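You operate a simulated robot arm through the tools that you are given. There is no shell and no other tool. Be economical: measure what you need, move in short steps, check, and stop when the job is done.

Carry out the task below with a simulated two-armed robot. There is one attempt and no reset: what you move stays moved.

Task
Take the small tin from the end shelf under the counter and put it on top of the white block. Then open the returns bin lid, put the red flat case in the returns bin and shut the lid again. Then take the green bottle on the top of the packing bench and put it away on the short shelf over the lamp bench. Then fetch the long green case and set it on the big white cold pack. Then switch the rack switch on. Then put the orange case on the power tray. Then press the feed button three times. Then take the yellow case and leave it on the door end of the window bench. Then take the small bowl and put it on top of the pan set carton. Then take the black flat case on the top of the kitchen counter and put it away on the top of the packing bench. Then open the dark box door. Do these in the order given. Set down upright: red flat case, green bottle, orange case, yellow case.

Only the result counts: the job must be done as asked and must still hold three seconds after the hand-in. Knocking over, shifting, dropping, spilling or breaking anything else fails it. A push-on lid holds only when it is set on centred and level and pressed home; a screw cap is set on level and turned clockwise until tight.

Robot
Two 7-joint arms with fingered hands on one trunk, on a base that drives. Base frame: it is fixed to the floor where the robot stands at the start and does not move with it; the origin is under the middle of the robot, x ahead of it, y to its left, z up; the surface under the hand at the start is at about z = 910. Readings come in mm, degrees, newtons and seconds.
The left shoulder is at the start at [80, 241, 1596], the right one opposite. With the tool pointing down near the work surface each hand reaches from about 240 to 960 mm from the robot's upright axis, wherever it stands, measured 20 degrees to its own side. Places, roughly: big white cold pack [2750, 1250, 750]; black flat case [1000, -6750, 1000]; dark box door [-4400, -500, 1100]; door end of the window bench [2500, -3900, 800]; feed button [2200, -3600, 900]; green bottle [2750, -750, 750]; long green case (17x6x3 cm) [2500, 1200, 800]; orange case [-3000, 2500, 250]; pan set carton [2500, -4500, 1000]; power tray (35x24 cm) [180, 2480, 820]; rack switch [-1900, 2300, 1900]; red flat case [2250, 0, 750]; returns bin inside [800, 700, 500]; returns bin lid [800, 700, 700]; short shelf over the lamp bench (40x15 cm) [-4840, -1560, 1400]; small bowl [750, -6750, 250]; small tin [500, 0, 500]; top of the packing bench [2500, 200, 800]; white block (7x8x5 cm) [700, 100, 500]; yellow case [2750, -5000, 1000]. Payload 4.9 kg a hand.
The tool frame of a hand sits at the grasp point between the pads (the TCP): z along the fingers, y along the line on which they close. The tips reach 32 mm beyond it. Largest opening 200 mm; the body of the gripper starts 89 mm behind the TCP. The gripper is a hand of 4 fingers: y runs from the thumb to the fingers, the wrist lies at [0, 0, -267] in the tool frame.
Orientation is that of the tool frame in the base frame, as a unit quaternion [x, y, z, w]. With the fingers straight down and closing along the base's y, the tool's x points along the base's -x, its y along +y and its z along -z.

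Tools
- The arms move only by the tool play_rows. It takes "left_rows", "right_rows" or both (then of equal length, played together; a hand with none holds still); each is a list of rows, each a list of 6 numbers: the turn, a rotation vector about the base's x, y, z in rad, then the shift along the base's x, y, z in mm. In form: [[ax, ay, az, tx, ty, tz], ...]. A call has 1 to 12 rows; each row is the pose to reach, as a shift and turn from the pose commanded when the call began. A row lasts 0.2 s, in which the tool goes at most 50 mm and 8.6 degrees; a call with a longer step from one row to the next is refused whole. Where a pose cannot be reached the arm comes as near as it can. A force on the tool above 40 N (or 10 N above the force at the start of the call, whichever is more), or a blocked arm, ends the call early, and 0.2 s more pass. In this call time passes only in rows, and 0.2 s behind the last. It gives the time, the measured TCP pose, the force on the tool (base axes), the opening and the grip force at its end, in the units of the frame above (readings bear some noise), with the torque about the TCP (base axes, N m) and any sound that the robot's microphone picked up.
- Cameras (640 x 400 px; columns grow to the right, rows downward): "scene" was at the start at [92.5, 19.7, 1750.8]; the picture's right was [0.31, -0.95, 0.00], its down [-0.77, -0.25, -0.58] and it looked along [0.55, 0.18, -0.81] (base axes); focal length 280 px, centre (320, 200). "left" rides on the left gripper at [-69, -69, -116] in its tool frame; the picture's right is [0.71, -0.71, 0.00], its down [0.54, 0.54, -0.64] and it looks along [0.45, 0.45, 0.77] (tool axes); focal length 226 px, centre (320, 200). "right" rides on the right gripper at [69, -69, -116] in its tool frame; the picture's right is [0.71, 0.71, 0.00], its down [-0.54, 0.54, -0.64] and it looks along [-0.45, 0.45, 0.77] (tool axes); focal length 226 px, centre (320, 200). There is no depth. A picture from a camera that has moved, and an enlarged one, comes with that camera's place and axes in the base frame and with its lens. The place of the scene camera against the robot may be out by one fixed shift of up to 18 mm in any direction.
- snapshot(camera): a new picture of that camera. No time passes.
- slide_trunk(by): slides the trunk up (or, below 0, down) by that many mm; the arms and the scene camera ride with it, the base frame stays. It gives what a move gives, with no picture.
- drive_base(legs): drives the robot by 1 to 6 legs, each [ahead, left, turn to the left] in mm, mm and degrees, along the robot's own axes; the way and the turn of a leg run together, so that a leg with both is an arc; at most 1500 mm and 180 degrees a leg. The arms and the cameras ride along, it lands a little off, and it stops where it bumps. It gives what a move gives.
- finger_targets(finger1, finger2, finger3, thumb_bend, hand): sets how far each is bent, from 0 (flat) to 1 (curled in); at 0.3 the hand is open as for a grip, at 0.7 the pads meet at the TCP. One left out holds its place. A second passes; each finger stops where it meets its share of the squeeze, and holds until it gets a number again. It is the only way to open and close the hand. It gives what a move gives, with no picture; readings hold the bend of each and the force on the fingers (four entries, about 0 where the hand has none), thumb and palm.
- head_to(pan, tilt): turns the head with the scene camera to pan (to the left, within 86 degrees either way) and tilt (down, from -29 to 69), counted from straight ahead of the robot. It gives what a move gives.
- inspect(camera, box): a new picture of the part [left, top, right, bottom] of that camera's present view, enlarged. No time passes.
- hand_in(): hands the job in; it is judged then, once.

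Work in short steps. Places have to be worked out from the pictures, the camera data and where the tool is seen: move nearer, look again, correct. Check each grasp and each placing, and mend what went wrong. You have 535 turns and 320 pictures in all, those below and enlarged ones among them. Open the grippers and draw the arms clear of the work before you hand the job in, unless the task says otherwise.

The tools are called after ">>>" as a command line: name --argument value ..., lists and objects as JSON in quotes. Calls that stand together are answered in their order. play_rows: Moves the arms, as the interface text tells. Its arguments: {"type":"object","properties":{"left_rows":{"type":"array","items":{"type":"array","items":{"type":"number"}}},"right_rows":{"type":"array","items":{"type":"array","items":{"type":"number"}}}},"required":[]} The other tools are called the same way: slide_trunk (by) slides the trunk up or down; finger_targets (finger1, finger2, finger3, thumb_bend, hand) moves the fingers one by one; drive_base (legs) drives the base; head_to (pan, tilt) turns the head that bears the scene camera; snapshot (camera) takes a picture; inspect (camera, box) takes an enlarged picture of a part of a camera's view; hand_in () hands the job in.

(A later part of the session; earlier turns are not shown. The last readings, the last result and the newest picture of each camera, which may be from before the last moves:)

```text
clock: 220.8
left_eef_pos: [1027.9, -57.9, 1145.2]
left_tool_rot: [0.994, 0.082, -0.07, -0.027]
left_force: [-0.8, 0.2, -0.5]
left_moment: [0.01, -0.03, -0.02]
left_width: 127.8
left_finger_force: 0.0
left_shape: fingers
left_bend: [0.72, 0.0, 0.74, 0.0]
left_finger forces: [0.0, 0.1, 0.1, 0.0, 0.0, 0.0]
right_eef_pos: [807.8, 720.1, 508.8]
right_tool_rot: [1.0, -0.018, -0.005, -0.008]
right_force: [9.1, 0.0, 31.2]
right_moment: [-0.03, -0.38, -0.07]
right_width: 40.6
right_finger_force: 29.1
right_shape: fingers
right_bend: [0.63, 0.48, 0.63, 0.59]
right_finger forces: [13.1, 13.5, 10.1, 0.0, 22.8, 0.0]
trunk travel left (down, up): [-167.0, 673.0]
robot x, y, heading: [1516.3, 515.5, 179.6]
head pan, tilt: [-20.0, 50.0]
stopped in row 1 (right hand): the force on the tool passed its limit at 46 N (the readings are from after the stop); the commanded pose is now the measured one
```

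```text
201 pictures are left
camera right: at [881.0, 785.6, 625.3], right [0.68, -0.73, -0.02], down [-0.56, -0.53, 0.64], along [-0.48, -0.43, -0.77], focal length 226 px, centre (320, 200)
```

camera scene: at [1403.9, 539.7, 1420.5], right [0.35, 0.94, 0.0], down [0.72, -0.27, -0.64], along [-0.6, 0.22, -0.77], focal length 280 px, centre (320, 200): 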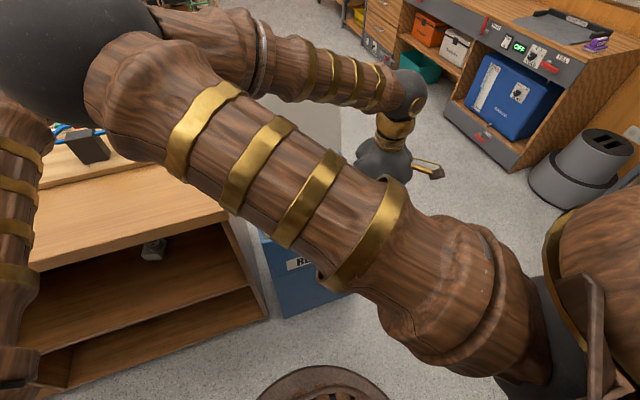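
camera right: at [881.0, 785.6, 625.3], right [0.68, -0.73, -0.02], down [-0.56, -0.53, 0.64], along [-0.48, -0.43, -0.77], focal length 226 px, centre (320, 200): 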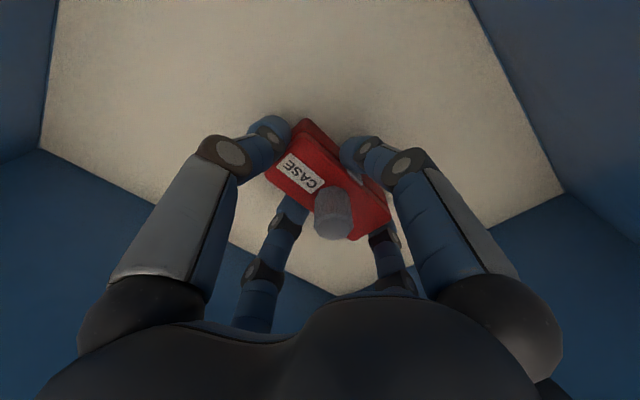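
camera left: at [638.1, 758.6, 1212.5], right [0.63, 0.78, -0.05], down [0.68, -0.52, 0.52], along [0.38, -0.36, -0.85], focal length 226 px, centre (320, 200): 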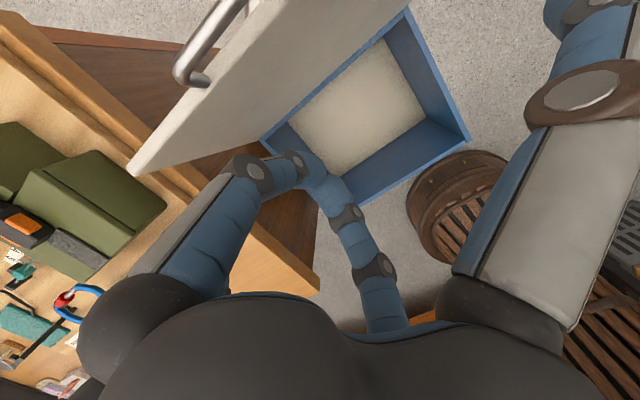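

The case is on the bin floor (30 N up). I ease up 2 mm and open the fingers.

>>> play_rows --right_rows '[[0, 0, 0, 0, 0, 2]]'

>>> finger_targets --hand "right" --finger1 0.45 --finger2 0.4 --finger3 0.45 --thumb_bend 0.45

>>> play_rows --right_rows '[[0, 0, 0, 0, 0, 30], [0, 0, 0, 0, 0, 70], [0, 0, 0, 0, 0, 115], [0, 0, 0, 0, 0, 160], [0, 0, 0, 0, 0, 205], [0, 0, 0, 0, 0, 250], [0, 0, 0, 10, 0, 295], [0, 0, 0, 20, 0, 340]]'

>>> snapshot --camera "right"

```text
clock: 221.2
left_eef_pos: [1027.8, -58.3, 1146.5]
left_tool_rot: [0.994, 0.083, -0.07, -0.027]
left_force: [0.8, 0.7, -0.3]
left_moment: [0.01, 0.0, 0.02]
left_width: 127.8
left_finger_force: 0.0
left_shape: fingers
left_bend: [0.72, 0.0, 0.74, 0.0]
left_finger forces: [0.1, 0.0, 0.0, 0.0, 0.1, 0.0]
right_eef_pos: [807.4, 719.7, 509.4]
right_tool_rot: [1.0, -0.017, -0.004, -0.008]
right_force: [3.3, 2.1, 23.3]
right_moment: [0.02, -0.13, -0.04]
right_width: 40.9
right_finger_force: 28.7
right_shape: fingers
right_bend: [0.63, 0.48, 0.63, 0.59]
right_finger forces: [10.7, 13.1, 10.8, 0.0, 22.9, 0.0]
trunk travel left (down, up): [-167.0, 673.0]
robot x, y, heading: [1512.9, 518.0, 179.4]
head pan, tilt: [-20.0, 50.0]
```

```text
clock: 222.2
left_eef_pos: [1026.5, -57.5, 1146.1]
left_tool_rot: [0.994, 0.082, -0.069, -0.027]
left_force: [0.2, 0.2, 0.5]
left_moment: [-0.01, 0.01, 0.0]
left_width: 127.8
left_finger_force: 0.1
left_shape: fingers
left_bend: [0.72, 0.0, 0.74, 0.0]
left_finger forces: [0.1, 0.1, 0.0, 0.1, 0.0, 0.0]
right_eef_pos: [808.9, 719.5, 506.1]
right_tool_rot: [1.0, -0.017, -0.003, -0.008]
right_force: [0.5, 0.2, -0.5]
right_moment: [-0.03, -0.01, 0.03]
right_width: 86.9
right_finger_force: 0.0
right_shape: fingers
right_bend: [0.45, 0.4, 0.45, 0.45]
right_finger forces: [0.0, 0.0, 0.0, 0.0, 0.0, 0.1]
trunk travel left (down, up): [-167.0, 673.0]
robot x, y, heading: [1510.3, 513.9, 179.9]
head pan, tilt: [-20.0, 50.0]
```

```text
clock: 224.0
left_eef_pos: [1027.4, -58.5, 1145.4]
left_tool_rot: [0.994, 0.082, -0.069, -0.027]
left_force: [0.5, -0.2, -0.8]
left_moment: [-0.01, 0.02, 0.0]
left_width: 127.4
left_finger_force: 0.1
left_shape: fingers
left_bend: [0.72, 0.0, 0.74, 0.0]
left_finger forces: [0.1, 0.0, 0.1, 0.0, 0.0, 0.0]
right_eef_pos: [829.0, 719.5, 846.7]
right_tool_rot: [1.0, -0.017, -0.002, -0.009]
right_force: [-0.1, -0.1, 0.0]
right_moment: [0.01, 0.0, -0.01]
right_width: 87.1
right_finger_force: 0.0
right_shape: fingers
right_bend: [0.45, 0.4, 0.45, 0.45]
right_finger forces: [0.0, 0.1, 0.0, 0.1, 0.1, 0.1]
trunk travel left (down, up): [-167.0, 673.0]
robot x, y, heading: [1513.2, 514.6, 179.8]
head pan, tilt: [-20.0, 50.0]
```

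```text
200 pictures are left
camera right: at [901.5, 785.0, 964.5], right [0.68, -0.73, -0.02], down [-0.56, -0.53, 0.64], along [-0.47, -0.43, -0.77], focal length 226 px, centre (320, 200)
```

right: 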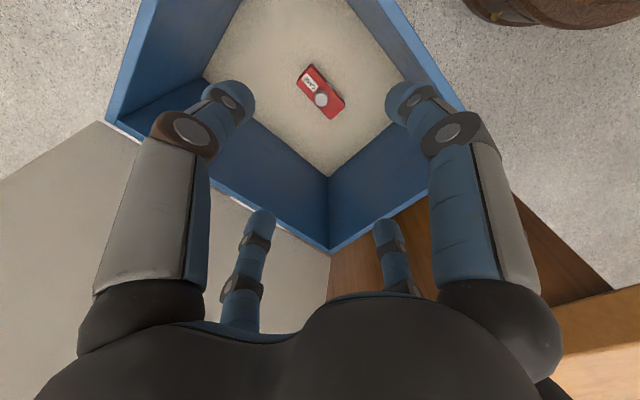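

The red case stands upright in the bin. To shut the lid (now ~95° open) I'll pinch its handle at the top with the right hand and follow the arc down. First I reposition, raise, and set the fingers.

>>> drive_base --legs '[[-32, 0, 0]]'

>>> slide_trunk --by 150

>>> finger_targets --hand "right" --finger1 0.5 --finger2 0.0 --finger3 0.5 --thumb_bend 0.0

>>> play_rows --right_rows '[[0, 0, 0, 0, 0, 45], [0, 0, 0, 0, 0, 90], [0, 0, 0, -20, 0, 130], [0, 0, 0, -50, 0, 150]]'

>>> snapshot --camera "right"

>>> snapshot --camera "scene"

```text
clock: 224.8
left_eef_pos: [1054.4, -57.6, 1145.0]
left_tool_rot: [0.994, 0.081, -0.067, -0.027]
left_force: [0.2, 0.2, -0.2]
left_moment: [-0.01, -0.05, -0.01]
left_width: 128.0
left_finger_force: 0.0
left_shape: fingers
left_bend: [0.72, 0.0, 0.74, 0.0]
left_finger forces: [0.0, 0.1, 0.0, 0.1, 0.0, 0.1]
right_eef_pos: [857.6, 720.5, 844.1]
right_tool_rot: [1.0, -0.017, -0.002, -0.009]
right_force: [0.1, 0.3, -0.2]
right_moment: [0.04, -0.06, 0.03]
right_width: 87.1
right_finger_force: 0.0
right_shape: fingers
right_bend: [0.45, 0.4, 0.45, 0.45]
right_finger forces: [0.0, 0.0, 0.0, 0.1, 0.0, 0.0]
trunk travel left (down, up): [-167.0, 673.0]
robot x, y, heading: [1543.5, 515.7, 179.6]
head pan, tilt: [-20.0, 50.0]
```

```text
clock: 226.6
left_eef_pos: [1057.0, -57.3, 1295.3]
left_tool_rot: [0.994, 0.082, -0.068, -0.027]
left_force: [0.9, -0.3, 0.2]
left_moment: [-0.03, 0.04, 0.0]
left_width: 127.9
left_finger_force: 0.1
left_shape: fingers
left_bend: [0.72, 0.0, 0.74, 0.0]
left_finger forces: [0.0, 0.1, 0.1, 0.0, 0.0, 0.0]
right_eef_pos: [858.9, 720.1, 996.6]
right_tool_rot: [1.0, -0.018, -0.002, -0.008]
right_force: [-0.4, -0.1, -0.4]
right_moment: [0.04, -0.01, -0.03]
right_width: 87.3
right_finger_force: 0.1
right_shape: fingers
right_bend: [0.45, 0.4, 0.45, 0.45]
right_finger forces: [0.1, 0.0, 0.2, 0.0, 0.0, 0.0]
trunk travel left (down, up): [-317.0, 523.0]
robot x, y, heading: [1540.9, 516.6, 179.9]
head pan, tilt: [-20.0, 50.0]
```

```text
clock: 227.6
left_eef_pos: [1057.5, -57.6, 1294.9]
left_tool_rot: [0.994, 0.082, -0.067, -0.026]
left_force: [-0.7, -0.9, -0.8]
left_moment: [0.0, -0.01, 0.02]
left_width: 127.7
left_finger_force: 0.0
left_shape: fingers
left_bend: [0.72, 0.0, 0.74, 0.0]
left_finger forces: [0.0, 0.0, 0.0, 0.0, 0.0, 0.1]
right_eef_pos: [860.1, 721.1, 997.3]
right_tool_rot: [1.0, -0.018, -0.002, -0.008]
right_force: [-0.4, -0.3, -0.6]
right_moment: [0.02, 0.02, 0.03]
right_width: 141.8
right_finger_force: 0.0
right_shape: fingers
right_bend: [0.5, 0.01, 0.5, 0.0]
right_finger forces: [0.0, 0.0, 0.0, 0.1, 0.1, 0.0]
trunk travel left (down, up): [-317.0, 523.0]
robot x, y, heading: [1544.1, 515.1, 179.5]
head pan, tilt: [-20.0, 50.0]
```

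```text
clock: 228.6
left_eef_pos: [1055.3, -56.8, 1294.6]
left_tool_rot: [0.994, 0.081, -0.068, -0.027]
left_force: [0.2, -0.2, 0.8]
left_moment: [0.02, 0.0, 0.0]
left_width: 127.8
left_finger_force: 0.0
left_shape: fingers
left_bend: [0.72, 0.0, 0.74, 0.0]
left_finger forces: [0.1, 0.0, 0.0, 0.1, 0.1, 0.0]
right_eef_pos: [807.6, 720.6, 1146.8]
right_tool_rot: [1.0, -0.018, -0.002, -0.008]
right_force: [-0.4, -0.9, 0.9]
right_moment: [0.0, -0.07, 0.01]
right_width: 142.2
right_finger_force: 0.1
right_shape: fingers
right_bend: [0.5, 0.01, 0.5, 0.0]
right_finger forces: [0.0, 0.0, 0.0, 0.0, 0.0, 0.0]
trunk travel left (down, up): [-317.0, 523.0]
robot x, y, heading: [1545.4, 514.5, 179.3]
head pan, tilt: [-20.0, 50.0]
```

```text
199 pictures are left
camera right: at [879.7, 786.5, 1263.5], right [0.68, -0.73, -0.01], down [-0.56, -0.53, 0.64], along [-0.47, -0.43, -0.77], focal length 226 px, centre (320, 200)
```

right: 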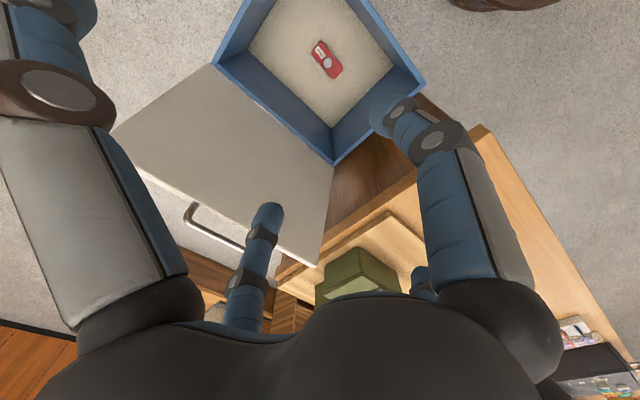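

```text
198 pictures are left
camera scene: at [1433.7, 540.4, 1570.3], right [0.35, 0.94, 0.0], down [0.72, -0.27, -0.64], along [-0.6, 0.22, -0.77], focal length 280 px, centre (320, 200)
```

scene: 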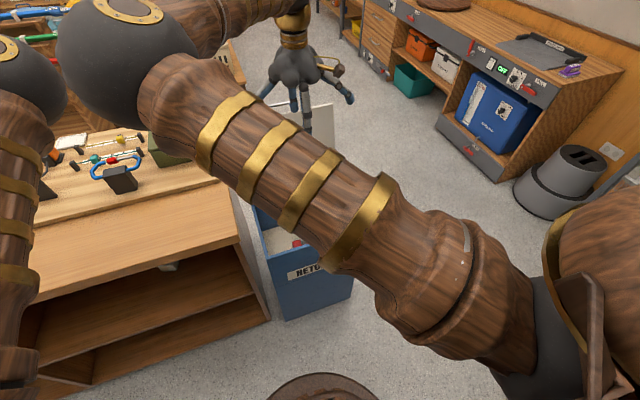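

The lid leans to ~101°: its handle bar is at about (577, 722, 1007). I drive 55 mm closer, put the hand above the bar, and look.

>>> drive_base --legs '[[55, 0, 0]]'

>>> play_rows --right_rows '[[0, 0, 0, -45, 0, 0], [0, 0, 0, -90, 0, 0], [0, 0, 0, -135, 0, -10], [0, 0, 0, -165, 0, -35]]'

>>> snapshot --camera "right"

```text
clock: 229.5
left_eef_pos: [1010.6, -56.2, 1299.3]
left_tool_rot: [0.994, 0.083, -0.072, -0.027]
left_force: [1.0, 0.6, 0.3]
left_moment: [0.02, 0.11, 0.02]
left_width: 127.8
left_finger_force: 0.1
left_shape: fingers
left_bend: [0.72, 0.0, 0.74, 0.0]
left_finger forces: [0.0, 0.1, 0.0, 0.0, 0.0, 0.0]
right_eef_pos: [760.8, 721.1, 1150.9]
right_tool_rot: [1.0, -0.018, -0.006, -0.008]
right_force: [1.1, -0.3, 0.6]
right_moment: [0.0, 0.09, -0.01]
right_width: 141.9
right_finger_force: 0.1
right_shape: fingers
right_bend: [0.5, 0.01, 0.5, 0.0]
right_finger forces: [0.0, 0.1, 0.1, 0.0, 0.1, 0.0]
trunk travel left (down, up): [-317.0, 523.0]
robot x, y, heading: [1492.8, 515.6, 179.8]
head pan, tilt: [-20.0, 50.0]
```

```text
clock: 230.5
left_eef_pos: [1002.3, -57.1, 1295.7]
left_tool_rot: [0.994, 0.082, -0.068, -0.025]
left_force: [0.1, 0.2, 1.4]
left_moment: [-0.03, -0.02, -0.01]
left_width: 128.1
left_finger_force: 0.0
left_shape: fingers
left_bend: [0.72, 0.0, 0.74, 0.0]
left_finger forces: [0.1, 0.0, 0.1, 0.1, 0.0, 0.1]
right_eef_pos: [588.4, 721.9, 1110.9]
right_tool_rot: [1.0, -0.018, -0.002, -0.008]
right_force: [0.0, -0.2, -1.0]
right_moment: [-0.01, -0.07, 0.01]
right_width: 141.6
right_finger_force: 0.2
right_shape: fingers
right_bend: [0.5, 0.01, 0.5, 0.0]
right_finger forces: [0.1, 0.0, 0.0, 0.0, 0.0, 0.0]
trunk travel left (down, up): [-317.0, 523.0]
robot x, y, heading: [1492.9, 518.2, 179.7]
head pan, tilt: [-20.0, 50.0]
```

```text
197 pictures are left
camera right: at [661.2, 787.5, 1228.1], right [0.68, -0.73, -0.01], down [-0.56, -0.53, 0.64], along [-0.47, -0.43, -0.77], focal length 226 px, centre (320, 200)
```

right: 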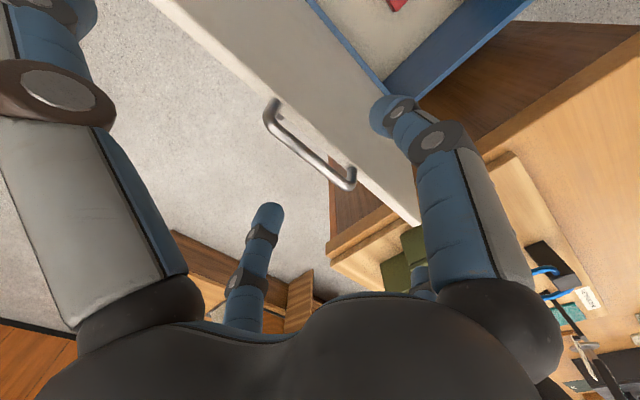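

The bar reads at (570, 722, 1005), between fingers 1 and 3. I shift −17 mm in x and lower to z≈1021, then pinch.

>>> play_rows --right_rows '[[0, 0, 0, -10, 0, -40], [0, 0, 0, -17, 0, -75], [0, 0, 0, -17, 0, -90]]'

>>> finger_targets --hand "right" --finger1 0.75 --finger3 0.75

>>> snapshot --camera "right"

```text
clock: 231.3
left_eef_pos: [1005.1, -58.8, 1296.3]
left_tool_rot: [0.994, 0.082, -0.07, -0.028]
left_force: [0.3, -1.3, -0.4]
left_moment: [0.06, 0.03, 0.01]
left_width: 127.9
left_finger_force: 0.0
left_shape: fingers
left_bend: [0.72, 0.0, 0.74, 0.0]
left_finger forces: [0.0, 0.0, 0.0, 0.0, 0.1, 0.0]
right_eef_pos: [573.3, 719.3, 1023.8]
right_tool_rot: [1.0, -0.017, -0.004, -0.008]
right_force: [-0.7, -0.2, 0.3]
right_moment: [0.01, 0.04, 0.03]
right_width: 141.7
right_finger_force: 0.1
right_shape: fingers
right_bend: [0.5, 0.01, 0.5, 0.0]
right_finger forces: [0.0, 0.0, 0.0, 0.0, 0.0, 0.1]
trunk travel left (down, up): [-317.0, 523.0]
robot x, y, heading: [1492.0, 518.5, 179.6]
head pan, tilt: [-20.0, 50.0]
```

```text
clock: 232.3
left_eef_pos: [1004.5, -58.6, 1295.6]
left_tool_rot: [0.994, 0.081, -0.069, -0.026]
left_force: [-0.4, -0.9, 0.3]
left_moment: [0.0, 0.0, -0.03]
left_width: 128.0
left_finger_force: 0.0
left_shape: fingers
left_bend: [0.72, 0.0, 0.74, 0.0]
left_finger forces: [0.0, 0.1, 0.0, 0.0, 0.1, 0.0]
right_eef_pos: [572.7, 722.3, 1023.7]
right_tool_rot: [1.0, -0.017, -0.002, -0.008]
right_force: [5.1, 0.1, 0.8]
right_moment: [0.0, -0.17, 0.0]
right_width: 131.2
right_finger_force: 6.5
right_shape: fingers
right_bend: [0.65, 0.01, 0.74, 0.0]
right_finger forces: [8.9, 0.1, 3.7, 0.0, 0.0, 0.1]
trunk travel left (down, up): [-317.0, 523.0]
robot x, y, heading: [1490.2, 514.8, 179.6]
head pan, tilt: [-20.0, 50.0]
```

```text
196 pictures are left
camera right: at [646.0, 786.1, 1140.1], right [0.68, -0.73, -0.01], down [-0.56, -0.53, 0.64], along [-0.47, -0.43, -0.77], focal length 226 px, centre (320, 200)
```

right: 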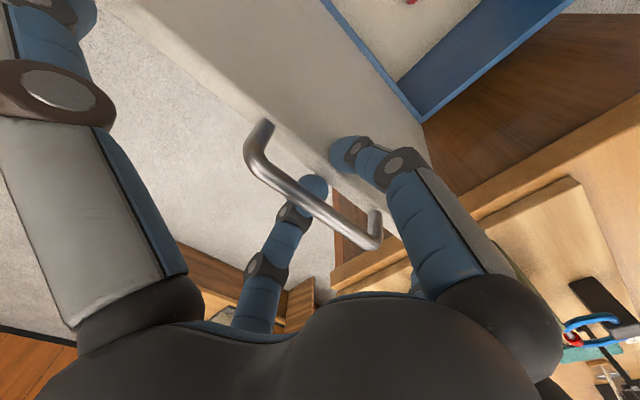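

The lid edge and bar are caged between finger3 (behind) and finger1 (in front). I drive back 120 mm, pulling the lid up past vertical.

>>> drive_base --legs '[[-120, 0, 0]]'

>>> snapshot --camera "right"

```text
clock: 233.6
left_eef_pos: [1126.4, -57.1, 1296.9]
left_tool_rot: [0.994, 0.081, -0.069, -0.027]
left_force: [0.3, 0.5, -0.4]
left_moment: [0.03, 0.03, 0.02]
left_width: 127.7
left_finger_force: 0.2
left_shape: fingers
left_bend: [0.72, 0.0, 0.74, 0.0]
left_finger forces: [0.1, 0.0, 0.1, 0.0, 0.1, 0.1]
right_eef_pos: [694.4, 720.0, 1023.8]
right_tool_rot: [1.0, -0.019, -0.003, -0.009]
right_force: [-0.7, 0.7, 5.5]
right_moment: [0.01, -0.04, 0.04]
right_width: 131.2
right_finger_force: 10.4
right_shape: fingers
right_bend: [0.64, 0.01, 0.76, 0.0]
right_finger forces: [8.9, 0.0, 12.2, 0.0, 0.0, 0.0]
trunk travel left (down, up): [-317.0, 523.0]
robot x, y, heading: [1616.7, 514.2, 179.6]
head pan, tilt: [-20.0, 50.0]
```

```text
195 pictures are left
camera right: at [767.4, 785.6, 1141.0], right [0.68, -0.73, -0.02], down [-0.56, -0.53, 0.64], along [-0.48, -0.43, -0.77], focal length 226 px, centre (320, 200)
```

right: 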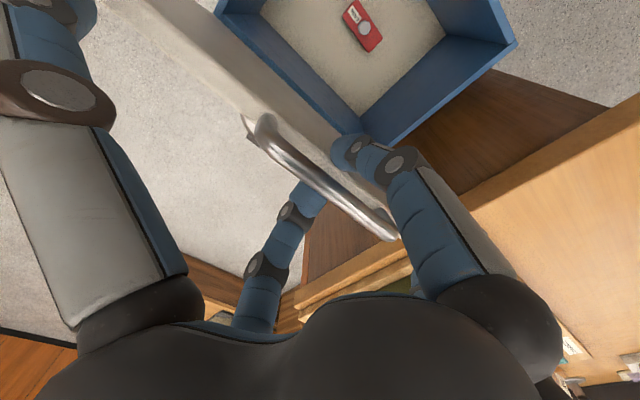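

The lid is past vertical and follows. I now lower it along its arc with the hand turning with it – first half.

>>> play_rows --right_rows '[[0, 0.12, 0, 38, 0, -9], [0, 0.24, 0, 75, 0, -22], [0, 0.36, 0, 110, 0, -40], [0, 0.48, 0, 143, 0, -62], [0, 0.6, 0, 173, 0, -87], [0, 0.72, 0, 200, 0, -116]]'

>>> snapshot --camera "right"

```text
clock: 235.0
left_eef_pos: [1124.1, -58.5, 1294.7]
left_tool_rot: [0.994, 0.081, -0.069, -0.027]
left_force: [-0.4, -0.6, 0.0]
left_moment: [0.03, 0.01, -0.04]
left_width: 127.6
left_finger_force: 0.0
left_shape: fingers
left_bend: [0.72, 0.0, 0.74, 0.0]
left_finger forces: [0.1, 0.1, 0.0, 0.1, 0.0, 0.0]
right_eef_pos: [894.2, 720.1, 906.7]
right_tool_rot: [0.934, -0.019, -0.355, -0.003]
right_force: [-0.5, -10.3, -0.8]
right_moment: [-0.26, -0.05, 0.1]
right_width: 137.3
right_finger_force: 6.7
right_shape: fingers
right_bend: [0.65, 0.0, 0.74, 0.0]
right_finger forces: [7.3, 0.4, 6.1, 0.1, 0.0, 0.1]
trunk travel left (down, up): [-317.0, 523.0]
robot x, y, heading: [1616.0, 513.6, 179.7]
head pan, tilt: [-20.0, 50.0]
```

```text
194 pictures are left
camera right: at [1025.6, 784.9, 947.7], right [0.5, -0.73, -0.46], down [0.0, -0.53, 0.85], along [-0.87, -0.43, -0.26], focal length 226 px, centre (320, 200)
```

right: 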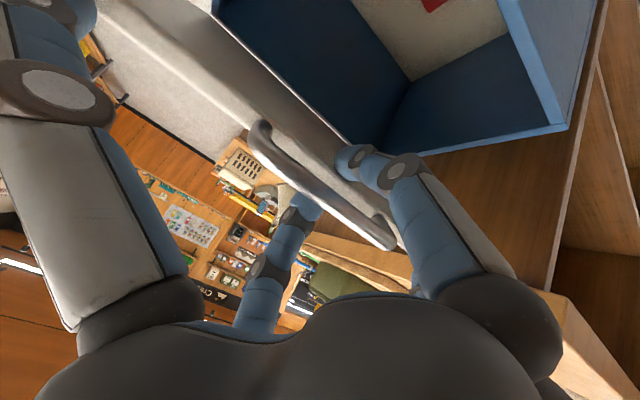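

Going well (lid at ~39°). I continue to about 12° and look.

>>> play_rows --right_rows '[[0, 0.12, 0, 23, 0, -32], [0, 0.24, 0, 42, 0, -66], [0, 0.36, 0, 57, 0, -102], [0, 0.47, 0, 66, 0, -138]]'

>>> snapshot --camera "right"

>>> snapshot --camera "scene"

```text
clock: 235.9
left_eef_pos: [1126.0, -54.9, 1297.0]
left_tool_rot: [0.994, 0.08, -0.07, -0.027]
left_force: [-0.3, -0.6, -0.1]
left_moment: [0.04, 0.0, 0.02]
left_width: 127.8
left_finger_force: 0.1
left_shape: fingers
left_bend: [0.72, 0.0, 0.74, 0.0]
left_finger forces: [0.0, 0.0, 0.0, 0.0, 0.0, 0.0]
right_eef_pos: [923.6, 619.5, 819.4]
right_tool_rot: [0.898, -0.113, -0.423, 0.043]
right_force: [22.9, -0.6, 10.0]
right_moment: [-0.4, 0.8, -2.5]
right_width: 129.9
right_finger_force: 19.9
right_shape: fingers
right_bend: [0.68, 0.01, 0.63, 0.0]
right_finger forces: [4.3, 0.1, 17.0, 0.0, 17.9, 0.1]
right hand out of reach, approached as far as the arm can: row 1, 2, 3, 4
trunk travel left (down, up): [-317.0, 523.0]
robot x, y, heading: [1615.6, 516.3, 179.4]
head pan, tilt: [-20.0, 50.0]
stopped in row 4 (right hand): the force on the tool passed its limit at 60 N (the readings are from after the stop); the commanded pose is now the measured one
```

```text
193 pictures are left
camera right: at [1068.7, 668.9, 830.5], right [0.32, -0.86, -0.41], down [0.07, -0.41, 0.91], along [-0.95, -0.32, -0.07], focal length 226 px, centre (320, 200)
```

right: 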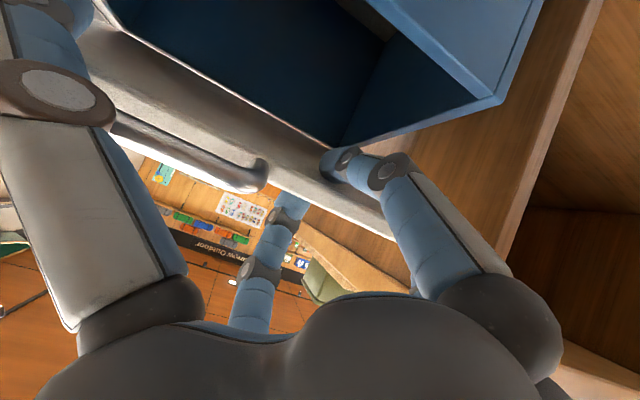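

```text
192 pictures are left
camera scene: at [1507.1, 540.6, 1571.0], right [0.35, 0.94, 0.0], down [0.72, -0.27, -0.64], along [-0.6, 0.23, -0.76], focal length 280 px, centre (320, 200)
```

scene: 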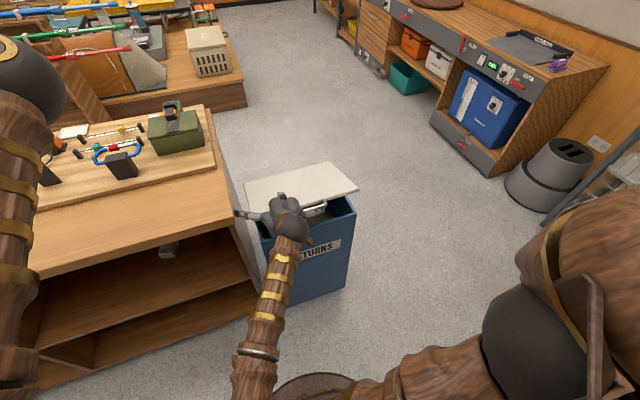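

The hand slid sideways but the lid is low (~25°), resting on finger1. I ease back 35 mm and lower with the trunk so the lid follows down.

>>> drive_base --legs '[[-35, 0, 0]]'

>>> slide_trunk --by -60

>>> snapshot --camera "scene"

>>> snapshot --camera "right"

```text
clock: 236.8
left_eef_pos: [1152.3, -55.3, 1293.1]
left_tool_rot: [0.994, 0.079, -0.067, -0.027]
left_force: [-1.2, 0.5, -0.3]
left_moment: [-0.01, -0.1, 0.0]
left_width: 127.8
left_finger_force: 0.1
left_shape: fingers
left_bend: [0.72, 0.0, 0.74, 0.0]
left_finger forces: [0.0, 0.0, 0.0, 0.0, 0.1, 0.0]
right_eef_pos: [953.3, 618.6, 814.0]
right_tool_rot: [0.9, -0.111, -0.419, 0.042]
right_force: [0.1, 0.7, -0.1]
right_moment: [0.0, -0.03, 0.04]
right_width: 128.0
right_finger_force: 0.1
right_shape: fingers
right_bend: [0.71, 0.01, 0.75, 0.0]
right_finger forces: [0.0, 0.0, 0.0, 0.0, 0.0, 0.0]
trunk travel left (down, up): [-317.0, 523.0]
robot x, y, heading: [1645.1, 515.1, 179.6]
head pan, tilt: [-20.0, 50.0]
```

```text
clock: 237.8
left_eef_pos: [1154.3, -56.3, 1236.6]
left_tool_rot: [0.994, 0.08, -0.068, -0.026]
left_force: [-0.7, -0.1, 0.9]
left_moment: [0.03, -0.01, -0.04]
left_width: 127.7
left_finger_force: 0.0
left_shape: fingers
left_bend: [0.72, 0.0, 0.74, 0.0]
left_finger forces: [0.0, 0.0, 0.0, 0.1, 0.0, 0.1]
right_eef_pos: [956.7, 618.5, 756.1]
right_tool_rot: [0.899, -0.112, -0.42, 0.041]
right_force: [0.4, 0.7, -0.2]
right_moment: [0.0, 0.01, 0.03]
right_width: 128.1
right_finger_force: 0.0
right_shape: fingers
right_bend: [0.71, 0.01, 0.75, 0.0]
right_finger forces: [0.0, 0.0, 0.0, 0.1, 0.0, 0.0]
trunk travel left (down, up): [-257.0, 583.0]
robot x, y, heading: [1646.8, 511.6, 179.6]
head pan, tilt: [-20.0, 50.0]
```

```text
191 pictures are left
camera scene: at [1536.4, 539.2, 1510.5], right [0.35, 0.94, 0.0], down [0.72, -0.27, -0.64], along [-0.6, 0.23, -0.77], focal length 280 px, centre (320, 200)
```

scene: 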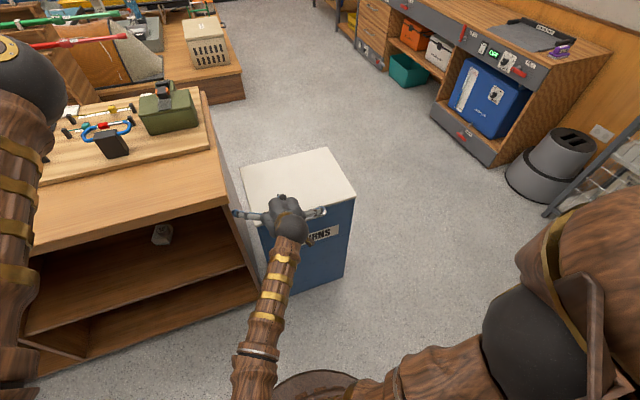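

```text
190 pictures are left
camera right: at [1099.7, 667.3, 768.1], right [0.32, -0.85, -0.41], down [0.07, -0.41, 0.91], along [-0.94, -0.32, -0.08], focal length 226 px, centre (320, 200)
```

right: 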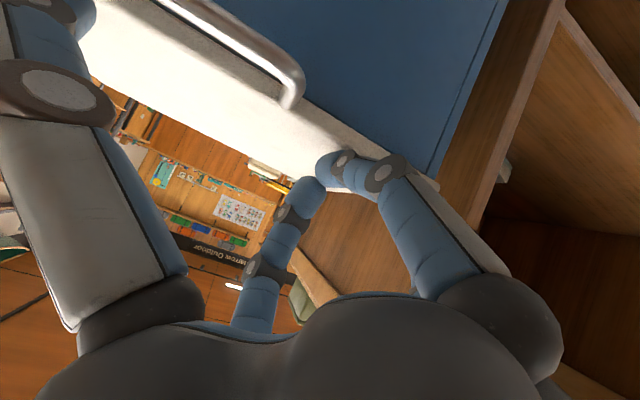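

The lid has dropped shut. I back off and check.

>>> drive_base --legs '[[-180, 0, 0]]'

>>> inspect --camera "scene" --box '[200, 120, 380, 290]'

```text
clock: 239.3
left_eef_pos: [1333.2, -57.5, 1234.8]
left_tool_rot: [0.994, 0.079, -0.067, -0.027]
left_force: [-0.1, -0.8, 0.3]
left_moment: [0.01, 0.0, -0.02]
left_width: 127.8
left_finger_force: 0.0
left_shape: fingers
left_bend: [0.72, 0.0, 0.74, 0.0]
left_finger forces: [0.1, 0.1, 0.0, 0.0, 0.1, 0.1]
right_eef_pos: [1134.1, 616.7, 757.2]
right_tool_rot: [0.899, -0.112, -0.421, 0.042]
right_force: [-0.1, -0.1, 0.7]
right_moment: [0.0, -0.01, 0.01]
right_width: 127.8
right_finger_force: 0.1
right_shape: fingers
right_bend: [0.71, 0.01, 0.75, 0.0]
right_finger forces: [0.1, 0.0, 0.0, 0.0, 0.0, 0.0]
trunk travel left (down, up): [-257.0, 583.0]
robot x, y, heading: [1826.3, 514.5, 179.3]
head pan, tilt: [-20.0, 50.0]
```

```text
2.35 times, centred on (290, 205) of scene
camera zoom: at [1715.0, 537.1, 1510.5], right [0.35, 0.94, 0.0], down [0.72, -0.27, -0.64], along [-0.6, 0.23, -0.77], focal length 660 px, centre (391, 188)
```

zoom: 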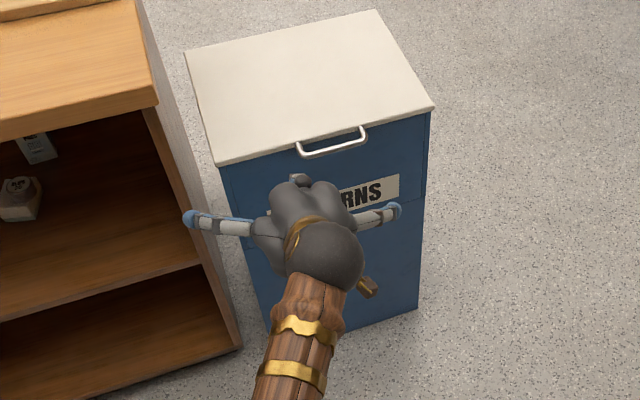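

Task 2 is done: the lid is shut. I bring the right hand back to tool-down, open both hands, and then go for the green bottle.

>>> play_rows --right_rows '[[-0.014, -0.108, 0.029, 5, 10, 40], [-0.027, -0.216, 0.058, 10, 20, 80], [-0.041, -0.325, 0.088, 15, 30, 120], [-0.054, -0.433, 0.117, 20, 40, 160], [-0.068, -0.541, 0.146, 25, 50, 200], [-0.082, -0.649, 0.175, 30, 60, 240], [-0.095, -0.757, 0.205, 35, 70, 280], [-0.109, -0.865, 0.234, 40, 80, 320]]'

>>> finger_targets --hand "right" --finger1 0.3 --finger2 0.3 --finger3 0.3 --thumb_bend 0.3

>>> finger_targets --hand "left" --finger1 0.3 --finger2 0.3 --finger3 0.3 --thumb_bend 0.3

>>> slide_trunk --by 250

>>> drive_base --legs '[[200, 0, 0], [0, 0, 180], [0, -1200, 0]]'

>>> head_to --pan 0 --tilt 35

>>> snapshot --camera "scene"

```text
clock: 241.1
left_eef_pos: [1333.7, -54.6, 1234.8]
left_tool_rot: [0.994, 0.078, -0.068, -0.026]
left_force: [0.2, 0.4, -0.2]
left_moment: [0.0, 0.02, -0.01]
left_width: 127.7
left_finger_force: 0.0
left_shape: fingers
left_bend: [0.72, 0.0, 0.74, 0.0]
left_finger forces: [0.0, 0.0, 0.1, 0.0, 0.0, 0.0]
right_eef_pos: [1174.6, 697.8, 1077.2]
right_tool_rot: [0.995, -0.039, 0.009, 0.087]
right_force: [0.0, -1.0, -0.5]
right_moment: [0.02, 0.03, -0.02]
right_width: 128.1
right_finger_force: 0.1
right_shape: fingers
right_bend: [0.71, 0.0, 0.75, 0.0]
right_finger forces: [0.1, 0.0, 0.1, 0.0, 0.0, 0.0]
trunk travel left (down, up): [-257.0, 583.0]
robot x, y, heading: [1824.9, 517.8, 179.2]
head pan, tilt: [-20.0, 50.0]
```

```text
clock: 242.1
left_eef_pos: [1334.3, -57.4, 1234.4]
left_tool_rot: [0.994, 0.079, -0.069, -0.027]
left_force: [-0.2, 0.3, 0.6]
left_moment: [0.01, 0.02, 0.01]
left_width: 127.9
left_finger_force: 0.0
left_shape: fingers
left_bend: [0.72, 0.0, 0.74, 0.0]
left_finger forces: [0.0, 0.1, 0.0, 0.1, 0.1, 0.0]
right_eef_pos: [1173.7, 696.1, 1076.9]
right_tool_rot: [0.996, -0.038, 0.007, 0.087]
right_force: [0.2, -0.3, -0.5]
right_moment: [0.0, 0.01, 0.0]
right_width: 140.1
right_finger_force: 0.0
right_shape: fingers
right_bend: [0.3, 0.3, 0.3, 0.3]
right_finger forces: [0.0, 0.0, 0.0, 0.0, 0.0, 0.0]
trunk travel left (down, up): [-257.0, 583.0]
robot x, y, heading: [1823.4, 513.5, 179.4]
head pan, tilt: [-20.0, 50.0]
```

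```text
clock: 243.1
left_eef_pos: [1333.0, -57.8, 1235.2]
left_tool_rot: [0.994, 0.078, -0.068, -0.027]
left_force: [0.1, 0.0, -0.5]
left_moment: [0.01, -0.03, 0.04]
left_width: 140.1
left_finger_force: 0.1
left_shape: fingers
left_bend: [0.3, 0.3, 0.3, 0.3]
left_finger forces: [0.1, 0.1, 0.0, 0.0, 0.1, 0.1]
right_eef_pos: [1173.7, 696.8, 1077.2]
right_tool_rot: [0.996, -0.038, 0.007, 0.086]
right_force: [-0.6, 0.5, -0.2]
right_moment: [0.01, 0.0, 0.01]
right_width: 139.8
right_finger_force: 0.1
right_shape: fingers
right_bend: [0.3, 0.3, 0.3, 0.3]
right_finger forces: [0.0, 0.0, 0.0, 0.0, 0.0, 0.1]
trunk travel left (down, up): [-257.0, 583.0]
robot x, y, heading: [1827.0, 515.6, 179.5]
head pan, tilt: [-20.0, 50.0]
```

```text
clock: 245.7
left_eef_pos: [1332.4, -57.5, 1485.0]
left_tool_rot: [0.994, 0.08, -0.068, -0.026]
left_force: [0.0, -0.9, 0.3]
left_moment: [-0.02, 0.01, 0.01]
left_width: 140.0
left_finger_force: 0.0
left_shape: fingers
left_bend: [0.3, 0.3, 0.3, 0.3]
left_finger forces: [0.0, 0.1, 0.1, 0.0, 0.0, 0.0]
right_eef_pos: [1173.5, 695.5, 1326.8]
right_tool_rot: [0.996, -0.038, 0.007, 0.086]
right_force: [0.9, 0.2, -0.1]
right_moment: [-0.02, 0.05, -0.03]
right_width: 140.3
right_finger_force: 0.1
right_shape: fingers
right_bend: [0.3, 0.3, 0.3, 0.3]
right_finger forces: [0.0, 0.1, 0.1, 0.0, 0.0, 0.0]
trunk travel left (down, up): [-507.0, 333.0]
robot x, y, heading: [1822.2, 516.4, 179.4]
head pan, tilt: [-20.0, 50.0]
```

```text
clock: 260.3
left_eef_pos: [2095.1, -123.1, 1484.9]
left_tool_rot: [-0.074, 0.995, -0.027, 0.068]
left_force: [1.1, -0.5, -0.5]
left_moment: [0.03, -0.02, -0.01]
left_width: 139.9
left_finger_force: 0.1
left_shape: fingers
left_bend: [0.3, 0.3, 0.3, 0.3]
left_finger forces: [0.0, 0.1, 0.1, 0.0, 0.1, 0.0]
right_eef_pos: [2249.1, -877.6, 1327.7]
right_tool_rot: [0.042, 0.996, 0.084, -0.007]
right_force: [0.1, 0.6, -0.2]
right_moment: [0.0, 0.0, -0.02]
right_width: 139.9
right_finger_force: 0.1
right_shape: fingers
right_bend: [0.3, 0.3, 0.3, 0.3]
right_finger forces: [0.0, 0.1, 0.0, 0.1, 0.1, 0.1]
trunk travel left (down, up): [-507.0, 333.0]
robot x, y, heading: [1602.1, -687.9, -1.1]
head pan, tilt: [-20.0, 50.0]
```

```text
clock: 261.1
left_eef_pos: [2096.5, -122.9, 1485.3]
left_tool_rot: [-0.074, 0.995, -0.027, 0.068]
left_force: [0.9, 0.0, 0.2]
left_moment: [0.01, 0.0, -0.03]
left_width: 139.8
left_finger_force: 0.2
left_shape: fingers
left_bend: [0.3, 0.3, 0.3, 0.3]
left_finger forces: [0.0, 0.0, 0.0, 0.0, 0.0, 0.1]
right_eef_pos: [2250.1, -878.2, 1326.9]
right_tool_rot: [0.042, 0.995, 0.086, -0.006]
right_force: [-1.0, 0.4, 0.2]
right_moment: [0.01, -0.01, 0.01]
right_width: 140.0
right_finger_force: 0.1
right_shape: fingers
right_bend: [0.3, 0.3, 0.3, 0.3]
right_finger forces: [0.0, 0.0, 0.0, 0.1, 0.0, 0.0]
trunk travel left (down, up): [-507.0, 333.0]
robot x, y, heading: [1601.4, -691.5, -1.1]
head pan, tilt: [0.0, 35.0]
```

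```text
188 pictures are left
camera scene: at [1711.0, -695.4, 1782.2], right [-0.02, -1.0, 0.0], down [-0.57, 0.01, -0.82], along [0.82, -0.02, -0.57], focal length 280 px, centre (320, 200)
```

scene: 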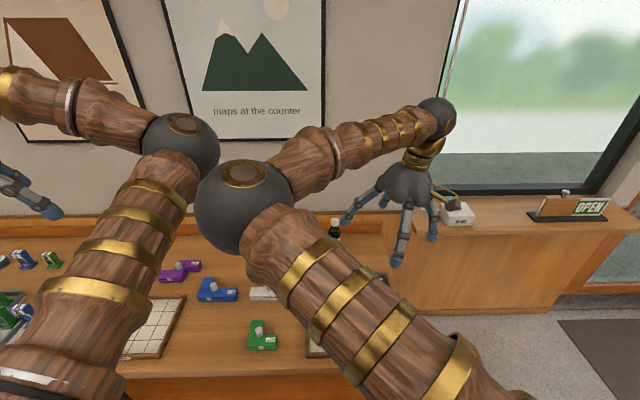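

The bottle's base is at about (2690, −788), its top near z 985. I drive up to the bench and bring the right hand, levelled, above it.

>>> drive_base --legs '[[225, 0, 1]]'

>>> play_rows --right_rows '[[-0.04, 0, 0.02, 35, 15, -20], [-0.08, 0, 0.04, 70, 30, -45], [-0.13, 0, 0.06, 105, 45, -75], [-0.17, -0.01, 0.084, 135, 60, -110], [-0.17, -0.01, 0.084, 160, 70, -150]]'

>>> snapshot --camera "right"

>>> snapshot --camera "scene"

```text
clock: 262.8
left_eef_pos: [2305.3, -117.9, 1486.8]
left_tool_rot: [-0.083, 0.994, -0.027, 0.071]
left_force: [-1.0, -0.5, 0.6]
left_moment: [0.05, -0.08, 0.04]
left_width: 140.0
left_finger_force: 0.0
left_shape: fingers
left_bend: [0.3, 0.3, 0.3, 0.3]
left_finger forces: [0.0, 0.0, 0.1, 0.0, 0.0, 0.0]
right_eef_pos: [2472.8, -870.5, 1329.1]
right_tool_rot: [0.034, 0.996, 0.085, -0.006]
right_force: [-1.1, -1.0, 0.6]
right_moment: [-0.03, -0.07, -0.02]
right_width: 140.2
right_finger_force: 0.1
right_shape: fingers
right_bend: [0.3, 0.3, 0.3, 0.3]
right_finger forces: [0.0, 0.0, 0.0, 0.0, 0.1, 0.0]
trunk travel left (down, up): [-507.0, 333.0]
robot x, y, heading: [1824.9, -693.4, -0.3]
head pan, tilt: [0.0, 35.0]
```

```text
clock: 264.0
left_eef_pos: [2311.1, -119.2, 1484.5]
left_tool_rot: [-0.084, 0.994, -0.026, 0.068]
left_force: [0.0, -0.1, 1.4]
left_moment: [-0.02, 0.08, -0.02]
left_width: 140.1
left_finger_force: 0.1
left_shape: fingers
left_bend: [0.3, 0.3, 0.3, 0.3]
left_finger forces: [0.1, 0.0, 0.1, 0.0, 0.0, 0.0]
right_eef_pos: [2639.7, -801.8, 1176.4]
right_tool_rot: [-0.008, 1.0, 0.0, -0.003]
right_force: [1.3, 0.0, -0.4]
right_moment: [-0.03, 0.03, 0.04]
right_width: 140.2
right_finger_force: 0.0
right_shape: fingers
right_bend: [0.3, 0.3, 0.3, 0.3]
right_finger forces: [0.1, 0.0, 0.1, 0.0, 0.1, 0.0]
trunk travel left (down, up): [-507.0, 333.0]
robot x, y, heading: [1824.4, -692.7, -0.2]
head pan, tilt: [0.0, 35.0]
```

```text
187 pictures are left
camera right: at [2573.2, -870.3, 1292.6], right [-0.72, 0.7, 0.01], down [0.54, 0.55, 0.64], along [0.44, 0.46, -0.77], focal length 226 px, centre (320, 200)
```

right: 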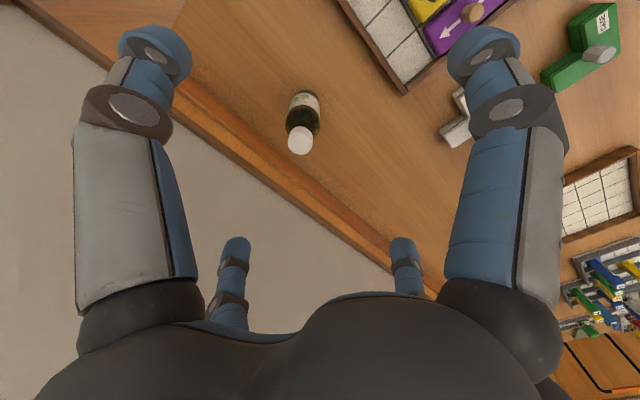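

```text
186 pictures are left
camera scene: at [1937.0, -696.3, 1782.2], right [0.0, -1.0, 0.0], down [-0.57, 0.0, -0.82], along [0.82, 0.0, -0.57], focal length 280 px, centre (320, 200)
```

scene: 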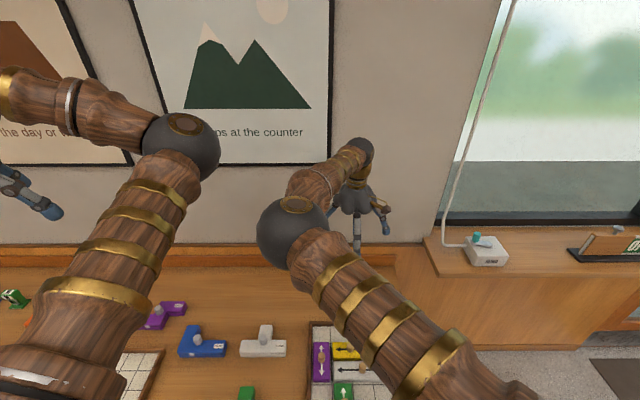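

The bottle is at (2692, −787). I move above it and descend to z≈960 first, then check alignment.

>>> play_rows --right_rows '[[0, 0, 0, 30, 8, -20], [0, 0, 0, 53, 15, -60], [0, 0, 0, 53, 15, -105], [0, 0, 0, 53, 15, -150], [0, 0, 0, 53, 15, -190]]'

>>> snapshot --camera "right"

```text
clock: 265.2
left_eef_pos: [2313.1, -119.2, 1484.7]
left_tool_rot: [-0.083, 0.994, -0.027, 0.068]
left_force: [0.7, 0.1, 0.3]
left_moment: [0.03, 0.0, -0.04]
left_width: 140.2
left_finger_force: 0.1
left_shape: fingers
left_bend: [0.3, 0.3, 0.3, 0.3]
left_finger forces: [0.1, 0.1, 0.0, 0.0, 0.0, 0.1]
right_eef_pos: [2692.1, -785.3, 986.0]
right_tool_rot: [-0.007, 1.0, 0.001, -0.004]
right_force: [0.2, -0.4, 0.1]
right_moment: [0.02, 0.04, -0.03]
right_width: 140.0
right_finger_force: 0.1
right_shape: fingers
right_bend: [0.3, 0.3, 0.3, 0.3]
right_finger forces: [0.0, 0.1, 0.0, 0.0, 0.1, 0.0]
trunk travel left (down, up): [-507.0, 333.0]
robot x, y, heading: [1824.7, -692.0, -0.1]
head pan, tilt: [0.0, 35.0]
```

```text
185 pictures are left
camera right: at [2626.0, -855.1, 1102.9], right [-0.72, 0.7, 0.01], down [0.54, 0.55, 0.64], along [0.44, 0.46, -0.77], focal length 226 px, centre (320, 200)
```

right: 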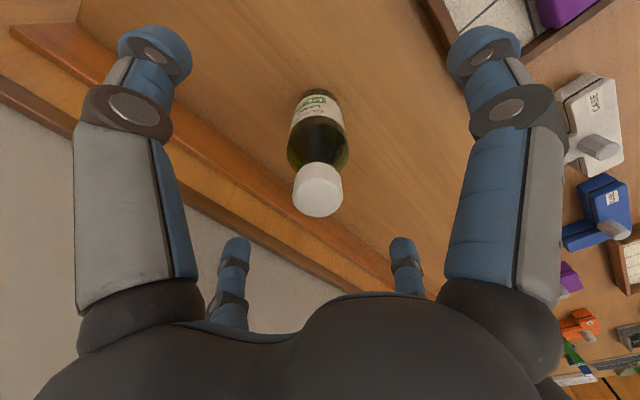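

Centred. The cap top is at z≈977; I lower to TCP z 900 and close all four fingers.

>>> play_rows --right_rows '[[0, 0, 0, 0, 0, -40], [0, 0, 0, 0, 0, -70], [0, 0, 0, 0, 0, -86]]'

>>> finger_targets --hand "right" --finger1 0.75 --finger2 0.75 --finger3 0.75 --thumb_bend 0.75

>>> snapshot --camera "right"

```text
clock: 266.0
left_eef_pos: [2310.3, -119.9, 1486.1]
left_tool_rot: [-0.083, 0.994, -0.027, 0.068]
left_force: [-0.1, -0.4, -1.3]
left_moment: [0.01, 0.01, 0.01]
left_width: 140.2
left_finger_force: 0.0
left_shape: fingers
left_bend: [0.3, 0.3, 0.3, 0.3]
left_finger forces: [0.0, 0.0, 0.1, 0.0, 0.0, 0.0]
right_eef_pos: [2690.7, -784.8, 901.3]
right_tool_rot: [-0.008, 1.0, 0.001, -0.004]
right_force: [-0.1, 0.1, 0.4]
right_moment: [-0.03, -0.01, -0.01]
right_width: 140.1
right_finger_force: 0.0
right_shape: fingers
right_bend: [0.3, 0.3, 0.3, 0.3]
right_finger forces: [0.0, 0.0, 0.1, 0.1, 0.0, 0.1]
trunk travel left (down, up): [-507.0, 333.0]
robot x, y, heading: [1826.0, -692.8, 0.2]
head pan, tilt: [0.0, 35.0]
```

```text
clock: 267.0
left_eef_pos: [2309.4, -117.4, 1484.8]
left_tool_rot: [-0.083, 0.994, -0.026, 0.069]
left_force: [0.1, 0.9, 0.0]
left_moment: [0.0, -0.01, 0.04]
left_width: 140.0
left_finger_force: 0.1
left_shape: fingers
left_bend: [0.3, 0.3, 0.3, 0.3]
left_finger forces: [0.1, 0.0, 0.0, 0.1, 0.0, 0.0]
right_eef_pos: [2690.0, -784.3, 902.3]
right_tool_rot: [-0.008, 1.0, 0.0, -0.004]
right_force: [-0.5, -1.5, 4.4]
right_moment: [-0.02, 0.03, 0.03]
right_width: 32.0
right_finger_force: 26.2
right_shape: fingers
right_bend: [0.61, 0.57, 0.58, 0.64]
right_finger forces: [8.9, 12.7, 9.0, 0.0, 22.0, 0.0]
trunk travel left (down, up): [-507.0, 333.0]
robot x, y, heading: [1823.9, -690.3, -0.0]
head pan, tilt: [0.0, 35.0]
```

```text
184 pictures are left
camera right: at [2623.7, -854.5, 1019.2], right [-0.72, 0.7, 0.01], down [0.54, 0.55, 0.64], along [0.44, 0.46, -0.77], focal length 226 px, centre (320, 200)
```

right: 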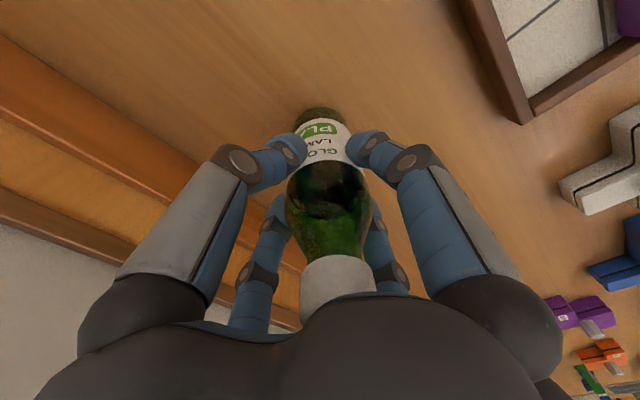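

The bottle is held by all four fingers. I lift it and tuck the hand in, then drive around the counter's left end toward the start area.

>>> play_rows --right_rows '[[0, 0, 0, 0, 0, 40], [0, 0, 0, 0, 0, 85], [0, 0, 0, -10, 0, 130], [0, 0, 0, -40, -10, 165], [0, 0, 0, -80, -20, 190], [0, 0, 0, -125, -30, 205], [0, 0, 0, -170, -40, 215], [0, 0, 0, -215, -50, 225], [0, 0, 0, -260, -60, 230], [0, 0, 0, -305, -70, 240], [0, 0, 0, -350, -80, 250], [0, 0, 0, -390, -90, 260]]'

>>> drive_base --legs '[[-175, 0, 0], [0, 1000, 0], [0, 980, 0]]'

>>> snapshot --camera "right"

```text
clock: 269.8
left_eef_pos: [2286.9, -89.5, 1490.9]
left_tool_rot: [-0.119, 0.99, -0.026, 0.078]
left_force: [0.2, 0.5, -0.1]
left_moment: [0.01, 0.0, -0.03]
left_width: 140.0
left_finger_force: 0.2
left_shape: fingers
left_bend: [0.3, 0.3, 0.3, 0.3]
left_finger forces: [0.0, 0.0, 0.0, 0.0, 0.0, 0.0]
right_eef_pos: [2284.2, -961.3, 1136.9]
right_tool_rot: [0.053, 0.996, -0.056, -0.033]
right_force: [-0.5, -0.3, -2.9]
right_moment: [0.02, 0.0, 0.01]
right_width: 30.7
right_finger_force: 24.6
right_shape: fingers
right_bend: [0.61, 0.56, 0.58, 0.65]
right_finger forces: [7.5, 12.9, 8.2, 0.0, 19.7, 0.1]
trunk travel left (down, up): [-507.0, 333.0]
robot x, y, heading: [1822.1, -693.5, -0.1]
head pan, tilt: [0.0, 35.0]
stopped in row 12 (right hand): the arm was blocked; the commanded pose is now the measured one
```

```text
clock: 280.8
left_eef_pos: [2106.9, 1889.0, 1491.9]
left_tool_rot: [-0.124, 0.989, -0.025, 0.078]
left_force: [-0.1, -0.6, 0.4]
left_moment: [-0.01, 0.01, -0.01]
left_width: 139.9
left_finger_force: 0.0
left_shape: fingers
left_bend: [0.3, 0.3, 0.3, 0.3]
left_finger forces: [0.1, 0.1, 0.0, 0.1, 0.0, 0.0]
right_eef_pos: [2114.7, 1018.7, 1136.4]
right_tool_rot: [0.048, 0.997, -0.056, -0.031]
right_force: [-0.1, -0.4, -3.0]
right_moment: [0.0, -0.03, -0.03]
right_width: 30.5
right_finger_force: 24.4
right_shape: fingers
right_bend: [0.61, 0.56, 0.58, 0.65]
right_finger forces: [7.5, 13.0, 8.1, 0.0, 19.8, 0.0]
trunk travel left (down, up): [-507.0, 333.0]
robot x, y, heading: [1650.9, 1281.0, 0.4]
head pan, tilt: [0.0, 35.0]
```

```text
183 pictures are left
camera right: at [2048.4, 969.6, 1264.6], right [-0.64, 0.77, -0.04], down [0.63, 0.55, 0.54], along [0.44, 0.32, -0.84], focal length 226 px, centre (320, 200)
```

right: 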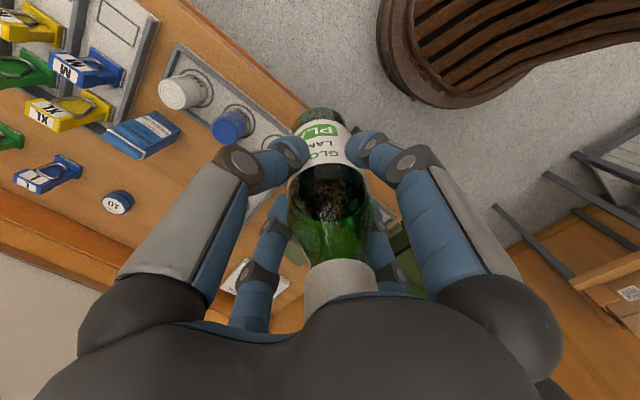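

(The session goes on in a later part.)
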